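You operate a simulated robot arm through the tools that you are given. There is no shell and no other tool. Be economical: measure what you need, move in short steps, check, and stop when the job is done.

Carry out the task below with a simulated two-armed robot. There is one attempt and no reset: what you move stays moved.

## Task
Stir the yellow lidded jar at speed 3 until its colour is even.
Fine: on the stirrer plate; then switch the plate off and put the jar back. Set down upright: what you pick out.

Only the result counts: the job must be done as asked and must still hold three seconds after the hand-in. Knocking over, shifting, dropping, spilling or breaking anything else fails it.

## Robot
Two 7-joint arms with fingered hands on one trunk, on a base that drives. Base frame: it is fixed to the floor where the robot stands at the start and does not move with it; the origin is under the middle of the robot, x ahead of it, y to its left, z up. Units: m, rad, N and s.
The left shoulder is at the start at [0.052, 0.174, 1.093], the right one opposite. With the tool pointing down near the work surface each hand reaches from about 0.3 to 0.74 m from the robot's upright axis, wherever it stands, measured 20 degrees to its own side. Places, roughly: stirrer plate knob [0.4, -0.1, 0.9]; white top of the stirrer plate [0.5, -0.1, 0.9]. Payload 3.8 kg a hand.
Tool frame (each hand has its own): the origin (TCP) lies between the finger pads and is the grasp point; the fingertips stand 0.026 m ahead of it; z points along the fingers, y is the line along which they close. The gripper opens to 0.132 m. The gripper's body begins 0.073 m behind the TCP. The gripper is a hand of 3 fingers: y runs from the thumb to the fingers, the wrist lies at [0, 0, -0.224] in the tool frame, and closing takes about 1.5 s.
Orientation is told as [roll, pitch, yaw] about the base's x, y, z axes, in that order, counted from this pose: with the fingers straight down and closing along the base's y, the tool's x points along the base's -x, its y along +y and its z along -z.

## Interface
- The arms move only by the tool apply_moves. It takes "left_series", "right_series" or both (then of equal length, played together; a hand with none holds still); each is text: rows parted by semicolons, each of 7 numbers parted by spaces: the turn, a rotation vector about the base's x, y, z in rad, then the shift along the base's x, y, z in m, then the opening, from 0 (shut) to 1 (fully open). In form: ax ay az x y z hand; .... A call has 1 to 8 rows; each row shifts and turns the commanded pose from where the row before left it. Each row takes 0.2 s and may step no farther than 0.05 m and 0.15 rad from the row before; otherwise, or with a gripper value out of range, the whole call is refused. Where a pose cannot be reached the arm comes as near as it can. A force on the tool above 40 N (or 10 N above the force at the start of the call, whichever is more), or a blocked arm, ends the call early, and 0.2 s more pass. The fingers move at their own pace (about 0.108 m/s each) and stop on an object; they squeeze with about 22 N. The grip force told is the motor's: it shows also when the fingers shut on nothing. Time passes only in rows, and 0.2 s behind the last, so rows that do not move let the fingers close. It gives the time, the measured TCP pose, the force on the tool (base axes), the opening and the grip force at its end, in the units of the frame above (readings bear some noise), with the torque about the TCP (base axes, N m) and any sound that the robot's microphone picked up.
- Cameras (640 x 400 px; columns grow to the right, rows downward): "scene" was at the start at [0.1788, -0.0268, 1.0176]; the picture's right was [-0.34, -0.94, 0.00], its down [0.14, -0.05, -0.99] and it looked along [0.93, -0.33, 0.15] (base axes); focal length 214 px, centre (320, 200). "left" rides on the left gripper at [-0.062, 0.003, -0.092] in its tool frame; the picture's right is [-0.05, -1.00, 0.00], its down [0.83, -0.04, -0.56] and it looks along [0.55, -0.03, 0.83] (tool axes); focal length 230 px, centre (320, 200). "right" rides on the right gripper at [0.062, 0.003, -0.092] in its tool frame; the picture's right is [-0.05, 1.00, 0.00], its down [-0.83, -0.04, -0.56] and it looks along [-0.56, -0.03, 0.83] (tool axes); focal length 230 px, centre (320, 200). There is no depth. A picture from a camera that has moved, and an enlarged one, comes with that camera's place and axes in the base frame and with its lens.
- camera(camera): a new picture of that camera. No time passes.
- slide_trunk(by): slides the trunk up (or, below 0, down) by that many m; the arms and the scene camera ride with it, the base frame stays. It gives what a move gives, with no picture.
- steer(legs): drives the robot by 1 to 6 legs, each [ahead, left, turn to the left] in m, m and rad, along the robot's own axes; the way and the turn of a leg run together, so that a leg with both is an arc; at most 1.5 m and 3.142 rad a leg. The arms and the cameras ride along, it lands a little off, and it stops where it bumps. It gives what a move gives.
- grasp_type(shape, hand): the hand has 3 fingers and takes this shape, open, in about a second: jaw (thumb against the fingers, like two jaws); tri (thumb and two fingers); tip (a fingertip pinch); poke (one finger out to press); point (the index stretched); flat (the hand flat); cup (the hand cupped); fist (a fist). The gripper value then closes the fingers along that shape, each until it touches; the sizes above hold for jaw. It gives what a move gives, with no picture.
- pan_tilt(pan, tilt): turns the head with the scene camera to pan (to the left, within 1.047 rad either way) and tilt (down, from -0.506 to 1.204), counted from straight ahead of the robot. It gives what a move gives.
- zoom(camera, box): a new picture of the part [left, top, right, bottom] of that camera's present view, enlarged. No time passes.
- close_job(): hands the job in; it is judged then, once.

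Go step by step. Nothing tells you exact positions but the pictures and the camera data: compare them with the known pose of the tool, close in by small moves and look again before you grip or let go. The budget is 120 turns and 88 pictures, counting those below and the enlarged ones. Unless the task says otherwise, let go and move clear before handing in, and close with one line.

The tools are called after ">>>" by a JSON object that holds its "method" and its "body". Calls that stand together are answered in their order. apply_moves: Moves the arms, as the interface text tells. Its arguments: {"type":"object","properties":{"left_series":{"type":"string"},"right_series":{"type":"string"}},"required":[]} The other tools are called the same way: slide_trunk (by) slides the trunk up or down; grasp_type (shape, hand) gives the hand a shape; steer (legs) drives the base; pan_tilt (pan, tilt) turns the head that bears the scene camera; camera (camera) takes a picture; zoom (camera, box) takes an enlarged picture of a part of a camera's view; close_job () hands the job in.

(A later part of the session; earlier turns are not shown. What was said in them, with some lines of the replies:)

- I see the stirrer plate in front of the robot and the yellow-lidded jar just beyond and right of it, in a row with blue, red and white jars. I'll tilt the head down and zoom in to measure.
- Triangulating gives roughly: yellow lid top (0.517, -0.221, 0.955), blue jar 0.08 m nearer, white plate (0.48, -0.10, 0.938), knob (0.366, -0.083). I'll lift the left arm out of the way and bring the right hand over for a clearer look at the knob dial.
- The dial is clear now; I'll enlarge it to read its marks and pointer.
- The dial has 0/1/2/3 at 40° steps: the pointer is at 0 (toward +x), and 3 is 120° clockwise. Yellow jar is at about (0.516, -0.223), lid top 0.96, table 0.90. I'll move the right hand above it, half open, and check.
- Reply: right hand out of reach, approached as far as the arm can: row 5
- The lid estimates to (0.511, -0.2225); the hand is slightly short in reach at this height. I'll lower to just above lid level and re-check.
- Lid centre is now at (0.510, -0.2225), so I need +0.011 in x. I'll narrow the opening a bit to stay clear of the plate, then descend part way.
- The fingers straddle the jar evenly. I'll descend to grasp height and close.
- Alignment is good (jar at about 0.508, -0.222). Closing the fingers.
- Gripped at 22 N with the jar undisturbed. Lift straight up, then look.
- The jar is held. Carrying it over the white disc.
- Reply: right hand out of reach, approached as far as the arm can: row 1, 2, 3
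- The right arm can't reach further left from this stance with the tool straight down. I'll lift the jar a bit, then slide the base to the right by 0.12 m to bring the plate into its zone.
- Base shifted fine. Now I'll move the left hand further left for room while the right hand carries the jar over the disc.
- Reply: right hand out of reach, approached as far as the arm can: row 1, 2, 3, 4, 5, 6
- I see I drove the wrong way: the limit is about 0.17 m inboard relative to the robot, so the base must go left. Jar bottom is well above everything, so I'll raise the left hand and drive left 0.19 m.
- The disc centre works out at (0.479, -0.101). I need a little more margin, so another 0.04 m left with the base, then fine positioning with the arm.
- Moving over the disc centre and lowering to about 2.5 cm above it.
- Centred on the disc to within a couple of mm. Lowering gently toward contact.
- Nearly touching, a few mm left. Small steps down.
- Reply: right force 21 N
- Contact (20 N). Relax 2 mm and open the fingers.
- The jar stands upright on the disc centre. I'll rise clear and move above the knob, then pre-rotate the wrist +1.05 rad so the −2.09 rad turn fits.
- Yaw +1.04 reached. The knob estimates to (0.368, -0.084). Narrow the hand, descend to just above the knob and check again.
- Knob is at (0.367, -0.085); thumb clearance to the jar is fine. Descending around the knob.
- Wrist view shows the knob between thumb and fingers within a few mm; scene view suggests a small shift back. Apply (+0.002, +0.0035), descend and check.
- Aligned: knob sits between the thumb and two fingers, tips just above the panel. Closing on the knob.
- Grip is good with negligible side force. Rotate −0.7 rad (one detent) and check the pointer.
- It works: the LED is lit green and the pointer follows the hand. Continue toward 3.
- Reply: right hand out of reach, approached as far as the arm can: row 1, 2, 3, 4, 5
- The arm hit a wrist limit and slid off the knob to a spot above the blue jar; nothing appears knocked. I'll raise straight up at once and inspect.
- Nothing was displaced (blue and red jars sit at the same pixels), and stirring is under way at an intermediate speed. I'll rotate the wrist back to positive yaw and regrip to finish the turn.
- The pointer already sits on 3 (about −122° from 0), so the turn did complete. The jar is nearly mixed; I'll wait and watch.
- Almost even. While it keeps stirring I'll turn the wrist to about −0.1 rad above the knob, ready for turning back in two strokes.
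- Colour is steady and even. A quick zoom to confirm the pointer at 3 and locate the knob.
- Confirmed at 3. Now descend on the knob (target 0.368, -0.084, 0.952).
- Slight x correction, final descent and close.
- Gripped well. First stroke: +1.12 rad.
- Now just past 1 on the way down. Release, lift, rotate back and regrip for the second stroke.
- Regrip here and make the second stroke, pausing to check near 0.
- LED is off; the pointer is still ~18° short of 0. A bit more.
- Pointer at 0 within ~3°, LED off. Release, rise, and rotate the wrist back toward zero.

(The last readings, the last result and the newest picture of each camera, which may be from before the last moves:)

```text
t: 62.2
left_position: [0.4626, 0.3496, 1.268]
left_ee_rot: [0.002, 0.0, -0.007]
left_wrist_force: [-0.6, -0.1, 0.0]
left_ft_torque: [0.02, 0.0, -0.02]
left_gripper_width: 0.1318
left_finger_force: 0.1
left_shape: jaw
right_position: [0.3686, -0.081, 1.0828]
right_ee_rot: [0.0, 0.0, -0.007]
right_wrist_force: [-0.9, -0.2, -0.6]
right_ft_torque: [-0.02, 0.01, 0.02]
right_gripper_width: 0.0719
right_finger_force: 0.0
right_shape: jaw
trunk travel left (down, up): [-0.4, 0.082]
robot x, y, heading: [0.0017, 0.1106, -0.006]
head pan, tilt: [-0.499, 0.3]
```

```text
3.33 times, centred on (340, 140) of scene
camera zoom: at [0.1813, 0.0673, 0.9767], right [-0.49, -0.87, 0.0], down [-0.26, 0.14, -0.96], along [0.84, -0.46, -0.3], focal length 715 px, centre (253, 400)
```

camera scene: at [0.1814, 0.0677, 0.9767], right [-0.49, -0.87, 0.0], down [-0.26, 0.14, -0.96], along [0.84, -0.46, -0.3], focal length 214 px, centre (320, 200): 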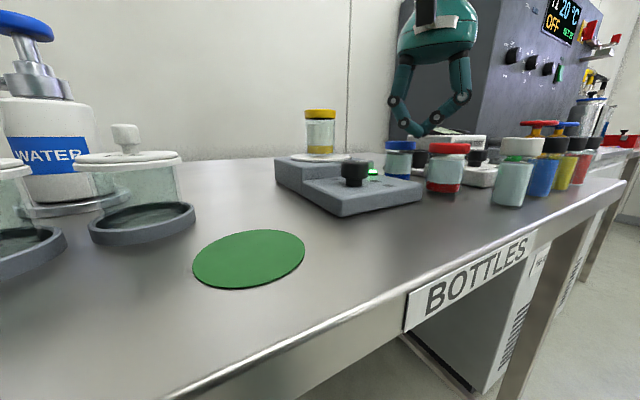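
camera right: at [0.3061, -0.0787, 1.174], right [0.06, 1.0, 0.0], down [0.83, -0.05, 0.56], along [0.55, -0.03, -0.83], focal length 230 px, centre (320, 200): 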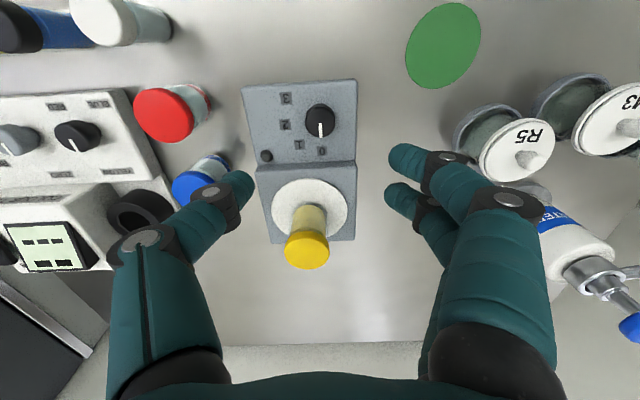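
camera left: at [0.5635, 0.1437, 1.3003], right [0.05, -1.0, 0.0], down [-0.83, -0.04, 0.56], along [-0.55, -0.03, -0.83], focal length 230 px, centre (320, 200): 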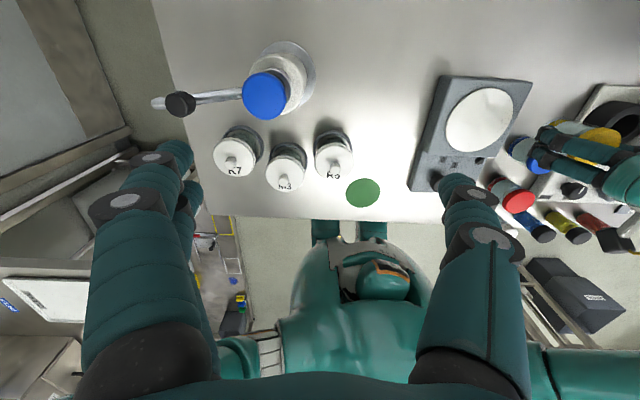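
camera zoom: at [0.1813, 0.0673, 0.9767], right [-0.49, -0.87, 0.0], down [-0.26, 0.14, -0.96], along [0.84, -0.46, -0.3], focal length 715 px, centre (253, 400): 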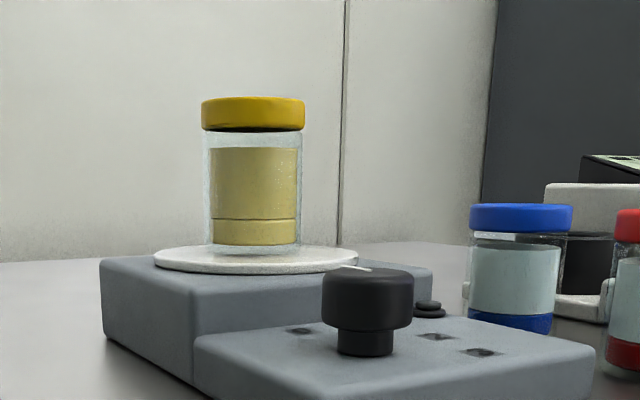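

Plate off, pointer at 0, colour even. Move above the jar on the plate to fetch it.

>>> {"method": "apply_moves", "body": {"right_series": "0 0 0 0.038 -0.007 0 0.55; 0 0 0 0.038 -0.007 0 0.55; 0 0 0 0.037 -0.0065 0 0.55; 0 0 0 0 0 -0.04 0.55; 0 0 0 0 0 0 0.55"}}

>>> {"method": "camera", "body": {"camera": "right"}}

```text
t: 63.4
left_position: [0.462, 0.3495, 1.267]
left_ee_rot: [0.0, 0.0, -0.007]
left_wrist_force: [-1.0, 0.0, 0.0]
left_ft_torque: [0.03, 0.01, -0.02]
left_gripper_width: 0.1319
left_finger_force: 0.1
left_shape: jaw
right_position: [0.4822, -0.1033, 1.0416]
right_ee_rot: [0.0, -0.003, -0.006]
right_wrist_force: [-0.2, -0.6, -0.3]
right_ft_torque: [0.0, 0.01, 0.01]
right_gripper_width: 0.0721
right_finger_force: 0.1
right_shape: jaw
trunk travel left (down, up): [-0.4, 0.082]
robot x, y, heading: [-0.0005, 0.1122, -0.008]
head pan, tilt: [-0.499, 0.3]
```

```text
25 pictures are left
camera right: at [0.42, -0.1006, 1.134], right [0.06, 1.0, 0.0], down [0.83, -0.05, 0.56], along [0.56, -0.03, -0.83], focal length 230 px, centre (320, 200)
```

right: 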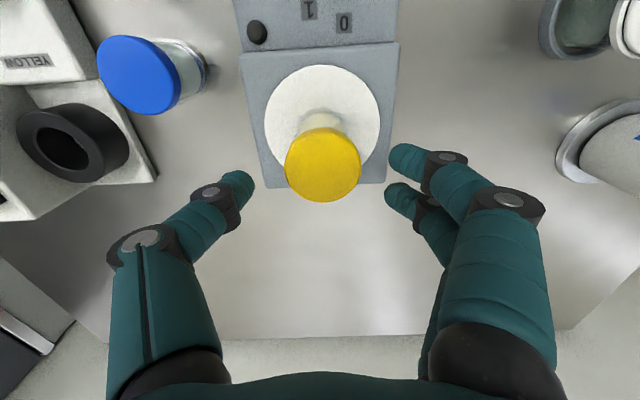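

Aligned within 1–2 mm. Descend and close.

>>> {"method": "apply_moves", "body": {"right_series": "0 0 0 0.001 0.001 -0.022 0.5; 0 0 0 0 0 -0.02 0.5; 0 0 0 0 0 -0.02 0.5; 0 0 0 0 0 0 0.4; 0 0 0 0 0 0 0.25; 0 0 0 0 0 0 0.1; 0 0 0 0 0 0 0.1; 0 0 0 0 0 0 0.1"}}

>>> {"method": "apply_moves", "body": {"right_series": "0 0 0 0 0 0 0.1; 0 0 0 0 0 0 0.1"}}

>>> {"method": "camera", "body": {"camera": "right"}}

```text
t: 65.2
left_position: [0.4612, 0.3496, 1.2666]
left_ee_rot: [0.0, 0.001, -0.007]
left_wrist_force: [0.3, 0.1, -0.2]
left_ft_torque: [-0.01, 0.02, -0.01]
left_gripper_width: 0.1319
left_finger_force: 0.0
left_shape: jaw
right_position: [0.4842, -0.1017, 0.9824]
right_ee_rot: [-0.001, 0.0, -0.006]
right_wrist_force: [0.2, 0.0, -0.1]
right_ft_torque: [-0.03, 0.02, 0.03]
right_gripper_width: 0.0372
right_finger_force: 22.2
right_shape: jaw
trunk travel left (down, up): [-0.4, 0.082]
robot x, y, heading: [0.0001, 0.1138, -0.006]
head pan, tilt: [-0.499, 0.3]
```

```text
t: 65.8
left_position: [0.4622, 0.3504, 1.2668]
left_ee_rot: [0.0, 0.002, -0.007]
left_wrist_force: [-0.3, 0.1, 0.2]
left_ft_torque: [0.05, -0.02, 0.02]
left_gripper_width: 0.1318
left_finger_force: 0.1
left_shape: jaw
right_position: [0.4842, -0.1017, 0.981]
right_ee_rot: [-0.001, -0.001, -0.005]
right_wrist_force: [-0.2, -0.6, -0.7]
right_ft_torque: [0.02, 0.01, -0.01]
right_gripper_width: 0.0369
right_finger_force: 21.9
right_shape: jaw
trunk travel left (down, up): [-0.4, 0.082]
robot x, y, heading: [0.0021, 0.1121, -0.01]
head pan, tilt: [-0.499, 0.3]
```

```text
24 pictures are left
camera right: at [0.4214, -0.098, 1.0729], right [0.06, 1.0, 0.0], down [0.83, -0.05, 0.56], along [0.56, -0.03, -0.83], focal length 230 px, centre (320, 200)
```

right: 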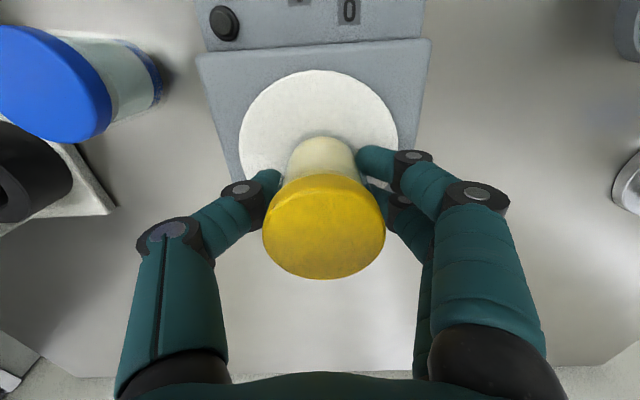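

Gripped. Lift and carry back above its original place (TCP target 0.509, -0.222).

>>> {"method": "apply_moves", "body": {"right_series": "0 0 0 0 0 0.02 0.1; 0 0 0 0 0 0.03 0.1; 0 0 0 0 0 0.02 0.1; 0 0 0 0.008 -0.04 0 0.1; 0 0 0 0.008 -0.04 0 0.1; 0 0 0 0.0085 -0.04 0 0.1; 0 0 0 0 0 0 0.1"}}

>>> {"method": "camera", "body": {"camera": "right"}}

>>> {"method": "zoom", "body": {"camera": "scene", "box": [260, 50, 460, 200]}}

```text
t: 67.4
left_position: [0.4619, 0.3507, 1.267]
left_ee_rot: [-0.001, 0.0, -0.007]
left_wrist_force: [-0.1, -0.7, 0.3]
left_ft_torque: [0.01, 0.0, 0.02]
left_gripper_width: 0.1317
left_finger_force: 0.3
left_shape: jaw
right_position: [0.5042, -0.2229, 1.051]
right_ee_rot: [0.001, -0.002, -0.005]
right_wrist_force: [0.1, 0.6, -1.8]
right_ft_torque: [-0.03, 0.02, 0.0]
right_gripper_width: 0.0371
right_finger_force: 22.5
right_shape: jaw
trunk travel left (down, up): [-0.4, 0.082]
robot x, y, heading: [0.0023, 0.1091, -0.011]
head pan, tilt: [-0.499, 0.3]
```

```text
23 pictures are left
camera right: at [0.4414, -0.2191, 1.1426], right [0.06, 1.0, 0.0], down [0.83, -0.05, 0.56], along [0.56, -0.03, -0.83], focal length 230 px, centre (320, 200)
```

right: 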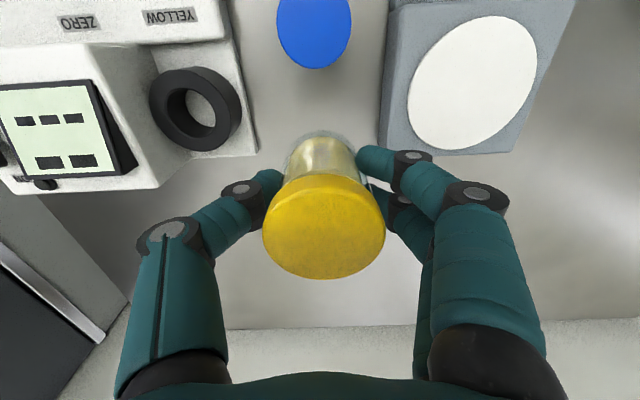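

```text
2.67 times, centred on (360, 125) of scene
camera zoom: at [0.1814, 0.0675, 0.9767], right [-0.49, -0.87, 0.0], down [-0.26, 0.14, -0.96], along [0.84, -0.46, -0.3], focal length 572 px, centre (213, 400)
```

zoom: 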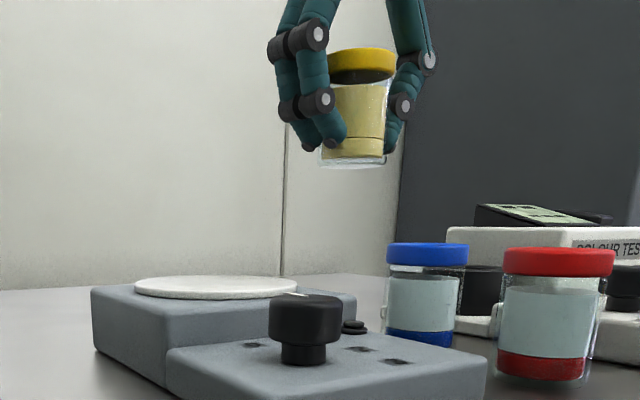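

Good. Small x correction and descend to ~1.5 cm above the table; then check neighbours.

>>> {"method": "apply_moves", "body": {"right_series": "0 0 0 0.005 0.0005 -0.03 0.1; 0 0 0 0 0 -0.033 0.1; 0 0 0 0 0 -0.03 0.1; 0 0 0 0 0 0 0.1"}}

>>> {"method": "camera", "body": {"camera": "right"}}

>>> {"method": "zoom", "body": {"camera": "scene", "box": [280, 70, 440, 200]}}

```text
t: 68.4
left_position: [0.4622, 0.3499, 1.2657]
left_ee_rot: [0.0, 0.001, -0.007]
left_wrist_force: [0.1, -0.5, -0.4]
left_ft_torque: [0.0, -0.01, 0.01]
left_gripper_width: 0.1317
left_finger_force: 0.1
left_shape: jaw
right_position: [0.511, -0.2225, 0.9571]
right_ee_rot: [0.0, -0.001, -0.005]
right_wrist_force: [1.0, -0.4, -0.7]
right_ft_torque: [0.02, 0.01, -0.03]
right_gripper_width: 0.0369
right_finger_force: 21.5
right_shape: jaw
trunk travel left (down, up): [-0.4, 0.082]
robot x, y, heading: [0.0045, 0.1116, -0.009]
head pan, tilt: [-0.499, 0.3]
```

```text
21 pictures are left
camera right: at [0.4482, -0.2196, 1.048], right [0.06, 1.0, 0.0], down [0.83, -0.05, 0.56], along [0.56, -0.03, -0.83], focal length 230 px, centre (320, 200)
```

right: 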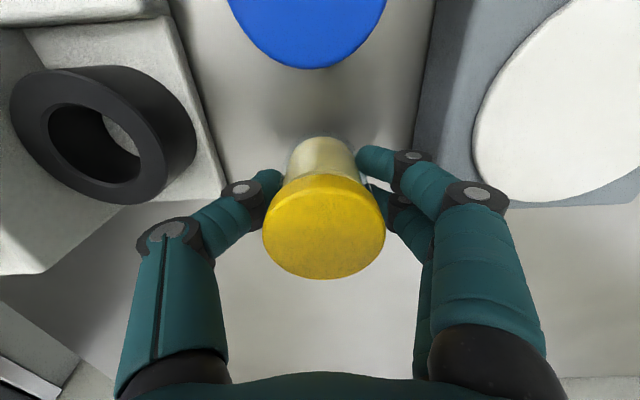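

```text
3.08 times, centred on (360, 135) of scene
camera zoom: at [0.1812, 0.0674, 0.9768], right [-0.49, -0.87, 0.0], down [-0.26, 0.14, -0.96], along [0.84, -0.46, -0.3], focal length 660 px, centre (197, 400)
```

zoom: 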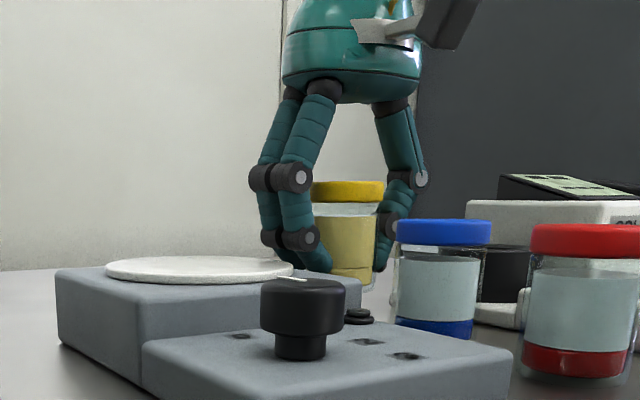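

Position references agree with the original (blue jar edge identical). Lower the remaining distance gently.

>>> {"method": "apply_moves", "body": {"right_series": "0 0 0 -0.001 0 -0.008 0.1; 0 0 0 0 0 -0.006 0.1; 0 0 0 0 0 -0.002 0.1; 0 0 0 0 0 0 0.1"}}

>>> {"method": "zoom", "body": {"camera": "right", "box": [240, 80, 400, 200]}}

```text
t: 69.4
left_position: [0.4626, 0.3498, 1.2671]
left_ee_rot: [0.001, 0.0, -0.008]
left_wrist_force: [0.9, 0.3, -0.7]
left_ft_torque: [0.01, 0.0, 0.0]
left_gripper_width: 0.1319
left_finger_force: 0.0
left_shape: jaw
right_position: [0.5114, -0.2205, 0.9419]
right_ee_rot: [0.0, -0.003, -0.007]
right_wrist_force: [0.0, 0.3, -1.3]
right_ft_torque: [0.02, -0.05, 0.04]
right_gripper_width: 0.037
right_finger_force: 22.0
right_shape: jaw
trunk travel left (down, up): [-0.4, 0.082]
robot x, y, heading: [-0.0023, 0.1109, -0.004]
head pan, tilt: [-0.499, 0.3]
```

```text
3.33 times, centred on (320, 140) of right
camera zoom: at [0.4485, -0.2182, 1.0329], right [0.06, 1.0, 0.0], down [0.83, -0.05, 0.56], along [0.56, -0.03, -0.83], focal length 767 px, centre (320, 400)
```

zoom: 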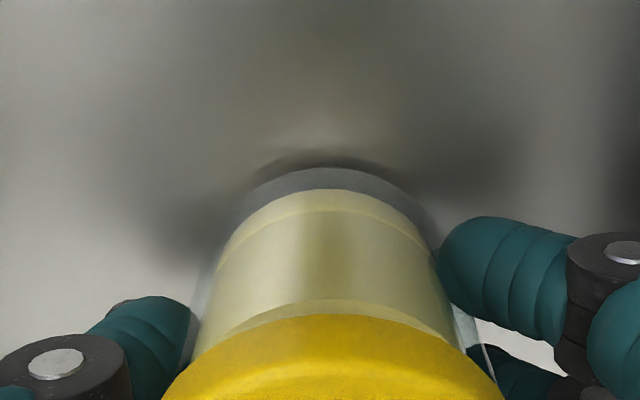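

Very close now, no contact yet. Shift back 2 mm in x and −1 mm in y, and step down slowly.

>>> {"method": "apply_moves", "body": {"right_series": "0 0 0 -0.002 -0.001 0 0.1; 0 0 0 0 0 -0.002 0.1; 0 0 0 0 0 0 0.1"}}

>>> {"method": "apply_moves", "body": {"right_series": "0 0 0 0 0 -0.0015 0.1; 0 0 0 0 0 0 0.1"}}

```text
t: 70.2
left_position: [0.4623, 0.3502, 1.2666]
left_ee_rot: [0.0, -0.001, -0.007]
left_wrist_force: [0.4, 0.5, 0.2]
left_ft_torque: [-0.03, 0.01, -0.01]
left_gripper_width: 0.1319
left_finger_force: 0.0
left_shape: jaw
right_position: [0.5094, -0.2229, 0.9403]
right_ee_rot: [0.0, -0.003, -0.006]
right_wrist_force: [0.3, -0.1, -1.3]
right_ft_torque: [0.01, -0.03, 0.02]
right_gripper_width: 0.0375
right_finger_force: 21.8
right_shape: jaw
trunk travel left (down, up): [-0.4, 0.082]
robot x, y, heading: [-0.0003, 0.114, -0.006]
head pan, tilt: [-0.499, 0.3]
```

```text
t: 70.8
left_position: [0.4619, 0.3503, 1.2674]
left_ee_rot: [0.0, -0.001, -0.006]
left_wrist_force: [-0.5, -0.7, -0.2]
left_ft_torque: [0.01, -0.02, 0.03]
left_gripper_width: 0.1318
left_finger_force: 0.1
left_shape: jaw
right_position: [0.5089, -0.2214, 0.9373]
right_ee_rot: [-0.001, -0.002, -0.004]
right_wrist_force: [0.4, -0.2, -1.1]
right_ft_torque: [-0.04, 0.0, -0.01]
right_gripper_width: 0.0369
right_finger_force: 22.3
right_shape: jaw
trunk travel left (down, up): [-0.4, 0.082]
robot x, y, heading: [0.0005, 0.1104, -0.014]
head pan, tilt: [-0.499, 0.3]
```

>>> {"method": "apply_moves", "body": {"right_series": "0 0 0 0 0 -0.0015 0.1; 0 0 0 0 0 0 0.1"}}

>>> {"method": "apply_moves", "body": {"right_series": "0 0 0 0 0 -0.0015 0.1; 0 0 0 0 0 0 0.1"}}

>>> {"method": "zoom", "body": {"camera": "right", "box": [240, 80, 400, 200]}}

```text
t: 71.4
left_position: [0.4619, 0.3488, 1.2671]
left_ee_rot: [0.0, 0.001, -0.006]
left_wrist_force: [0.3, 0.0, -0.8]
left_ft_torque: [0.02, -0.02, 0.01]
left_gripper_width: 0.1319
left_finger_force: 0.1
left_shape: jaw
right_position: [0.5089, -0.2218, 0.9369]
right_ee_rot: [0.0, -0.003, -0.007]
right_wrist_force: [0.3, 0.2, -1.1]
right_ft_torque: [0.0, -0.01, -0.04]
right_gripper_width: 0.0367
right_finger_force: 22.0
right_shape: jaw
trunk travel left (down, up): [-0.4, 0.082]
robot x, y, heading: [0.0004, 0.1112, -0.003]
head pan, tilt: [-0.499, 0.3]
```

```text
t: 72.0
left_position: [0.4607, 0.3495, 1.2676]
left_ee_rot: [0.001, 0.0, -0.006]
left_wrist_force: [0.0, -0.8, 0.3]
left_ft_torque: [-0.01, 0.01, -0.04]
left_gripper_width: 0.1316
left_finger_force: 0.1
left_shape: jaw
right_position: [0.5092, -0.2209, 0.9364]
right_ee_rot: [0.001, -0.002, -0.006]
right_wrist_force: [-1.5, -0.8, 5.4]
right_ft_torque: [-0.02, 0.0, 0.04]
right_gripper_width: 0.037
right_finger_force: 22.2
right_shape: jaw
trunk travel left (down, up): [-0.4, 0.082]
robot x, y, heading: [0.0002, 0.1094, -0.007]
head pan, tilt: [-0.499, 0.3]
```

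```text
3.33 times, centred on (320, 140) of right
camera zoom: at [0.4464, -0.2187, 1.0272], right [0.06, 1.0, 0.0], down [0.83, -0.05, 0.56], along [0.56, -0.03, -0.83], focal length 767 px, centre (320, 400)
```

zoom: 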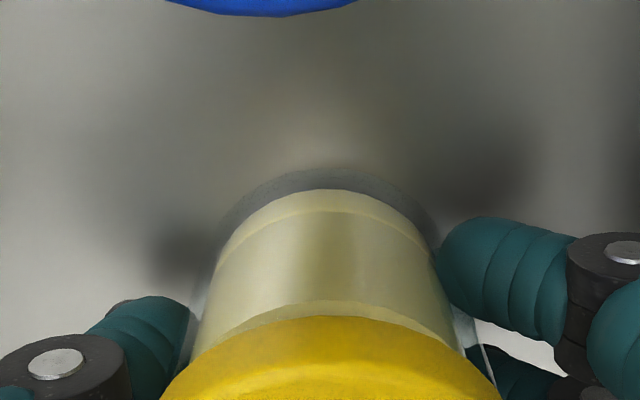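

Light contact with the table (about 6 N), at the original spot. Open gently to the narrow opening and rise clear.

>>> {"method": "apply_moves", "body": {"right_series": "0 0 0 0 0 0 0.3; 0 0 0 0 0 0 0.4; 0 0 0 0 0 0 0.46; 0 0 0 0 0 0 0.46; 0 0 0 0 0 0 0.46"}}

>>> {"method": "camera", "body": {"camera": "right"}}

```text
t: 73.2
left_position: [0.4629, 0.3492, 1.2656]
left_ee_rot: [-0.001, -0.001, -0.008]
left_wrist_force: [-0.8, 0.3, 0.4]
left_ft_torque: [0.0, 0.01, 0.01]
left_gripper_width: 0.1317
left_finger_force: 0.0
left_shape: jaw
right_position: [0.5094, -0.2225, 0.9347]
right_ee_rot: [0.0, -0.002, -0.006]
right_wrist_force: [0.6, 0.4, -0.6]
right_ft_torque: [0.02, 0.03, 0.0]
right_gripper_width: 0.0597
right_finger_force: 0.1
right_shape: jaw
trunk travel left (down, up): [-0.4, 0.082]
robot x, y, heading: [0.0013, 0.1094, -0.006]
head pan, tilt: [-0.499, 0.3]
```

```text
17 pictures are left
camera right: at [0.4467, -0.2189, 1.0265], right [0.06, 1.0, 0.0], down [0.83, -0.05, 0.56], along [0.56, -0.03, -0.83], focal length 230 px, centre (320, 200)
```

right: 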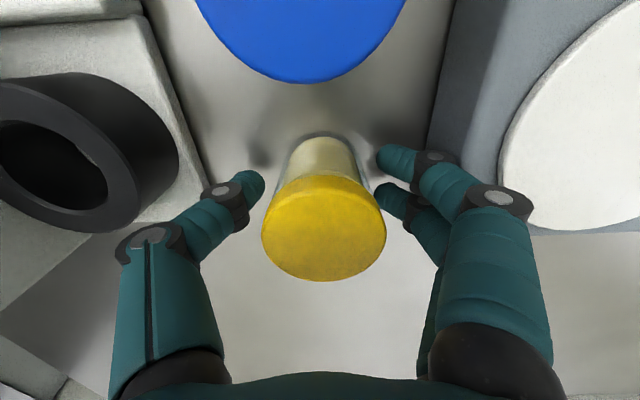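

The jar stands upright at its place, fingers free on both sides. Rising straight up.

>>> {"method": "apply_moves", "body": {"right_series": "0 0 0 0 0 0.02 0.46; 0 0 0 0 0 0.03 0.46; 0 0 0 0 0 0.03 0.46; 0 0 0 0 0 0.03 0.46; 0 0 0 -0.02 0 0.03 0.46; 0 0 0 -0.03 0 0.03 0.46; 0 0 0 0 0 0 0.46"}}

>>> {"method": "camera", "body": {"camera": "right"}}

>>> {"method": "zoom", "body": {"camera": "scene", "box": [260, 90, 500, 240]}}

```text
t: 74.8
left_position: [0.4633, 0.3499, 1.2666]
left_ee_rot: [-0.001, -0.001, -0.008]
left_wrist_force: [0.1, 0.5, -0.6]
left_ft_torque: [0.03, 0.0, 0.0]
left_gripper_width: 0.132
left_finger_force: 0.1
left_shape: jaw
right_position: [0.4561, -0.2215, 1.1058]
right_ee_rot: [0.0, 0.0, -0.005]
right_wrist_force: [0.8, 0.1, -0.2]
right_ft_torque: [-0.03, 0.01, -0.04]
right_gripper_width: 0.0601
right_finger_force: 0.1
right_shape: jaw
trunk travel left (down, up): [-0.4, 0.082]
robot x, y, heading: [0.002, 0.111, -0.012]
head pan, tilt: [-0.499, 0.3]
```

```text
16 pictures are left
camera right: at [0.3944, -0.2193, 1.1964], right [0.06, 1.0, 0.0], down [0.83, -0.05, 0.55], along [0.55, -0.03, -0.83], focal length 230 px, centre (320, 200)
```

right: 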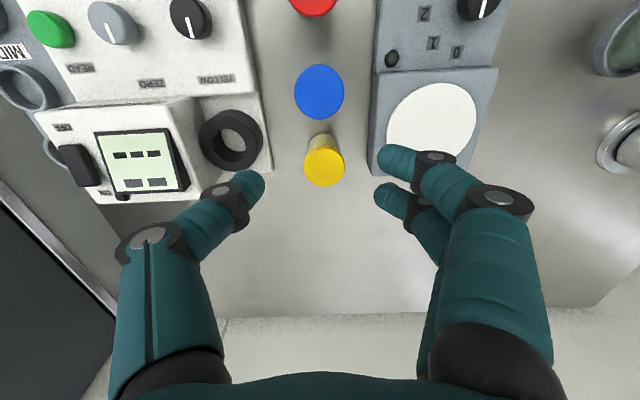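

```text
2.67 times, centred on (380, 165) of scene
camera zoom: at [0.1819, 0.0672, 0.9765], right [-0.49, -0.87, 0.0], down [-0.26, 0.14, -0.96], along [0.84, -0.46, -0.3], focal length 572 px, centre (160, 293)
```

zoom: 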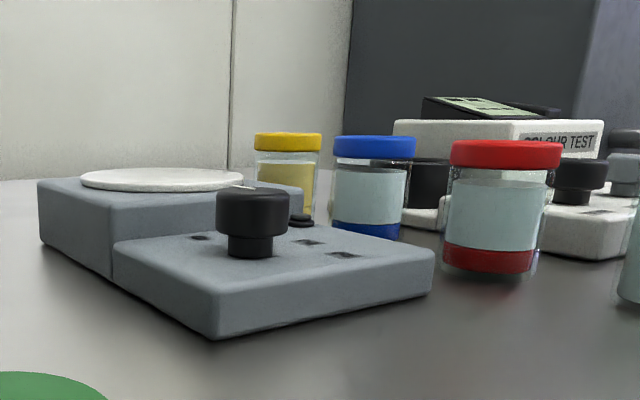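

The jar is back, upright; plate off. I'll zoom to verify the spacing to the blue jar against the original.

>>> {"method": "zoom", "body": {"camera": "right", "box": [260, 50, 420, 200]}}

```text
2.67 times, centred on (340, 125) of right
camera zoom: at [0.3944, -0.2193, 1.1964], right [0.06, 1.0, 0.0], down [0.83, -0.05, 0.55], along [0.55, -0.03, -0.83], focal length 614 px, centre (267, 400)
```

zoom: 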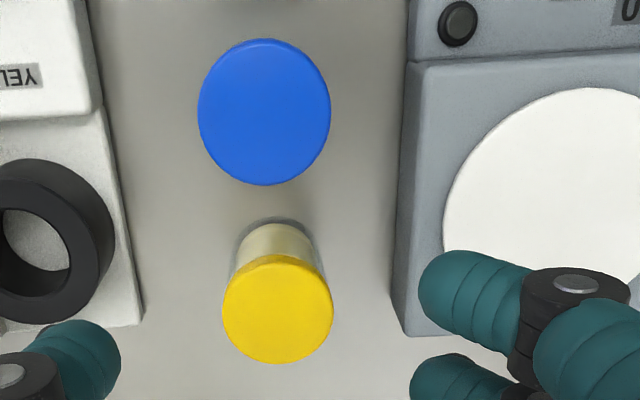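

Everything checks out: the jar is upright about 3–5 mm from its original spot, the neighbours haven't moved, the knob is at 0 with the light off, and both hands are clear. Handing in.

>>> {"method": "close_job", "body": {}}

```text
The job is handed in.
```

I stirred the yellow-lidded jar on the plate at speed 3 until its colour was even. The plate is off with the knob at 0, and the jar stands upright about 3–5 mm from its original spot. While I was turning the knob to 3, the right hand slid off it and stopped just above the blue jar, but pictures show nothing was moved.
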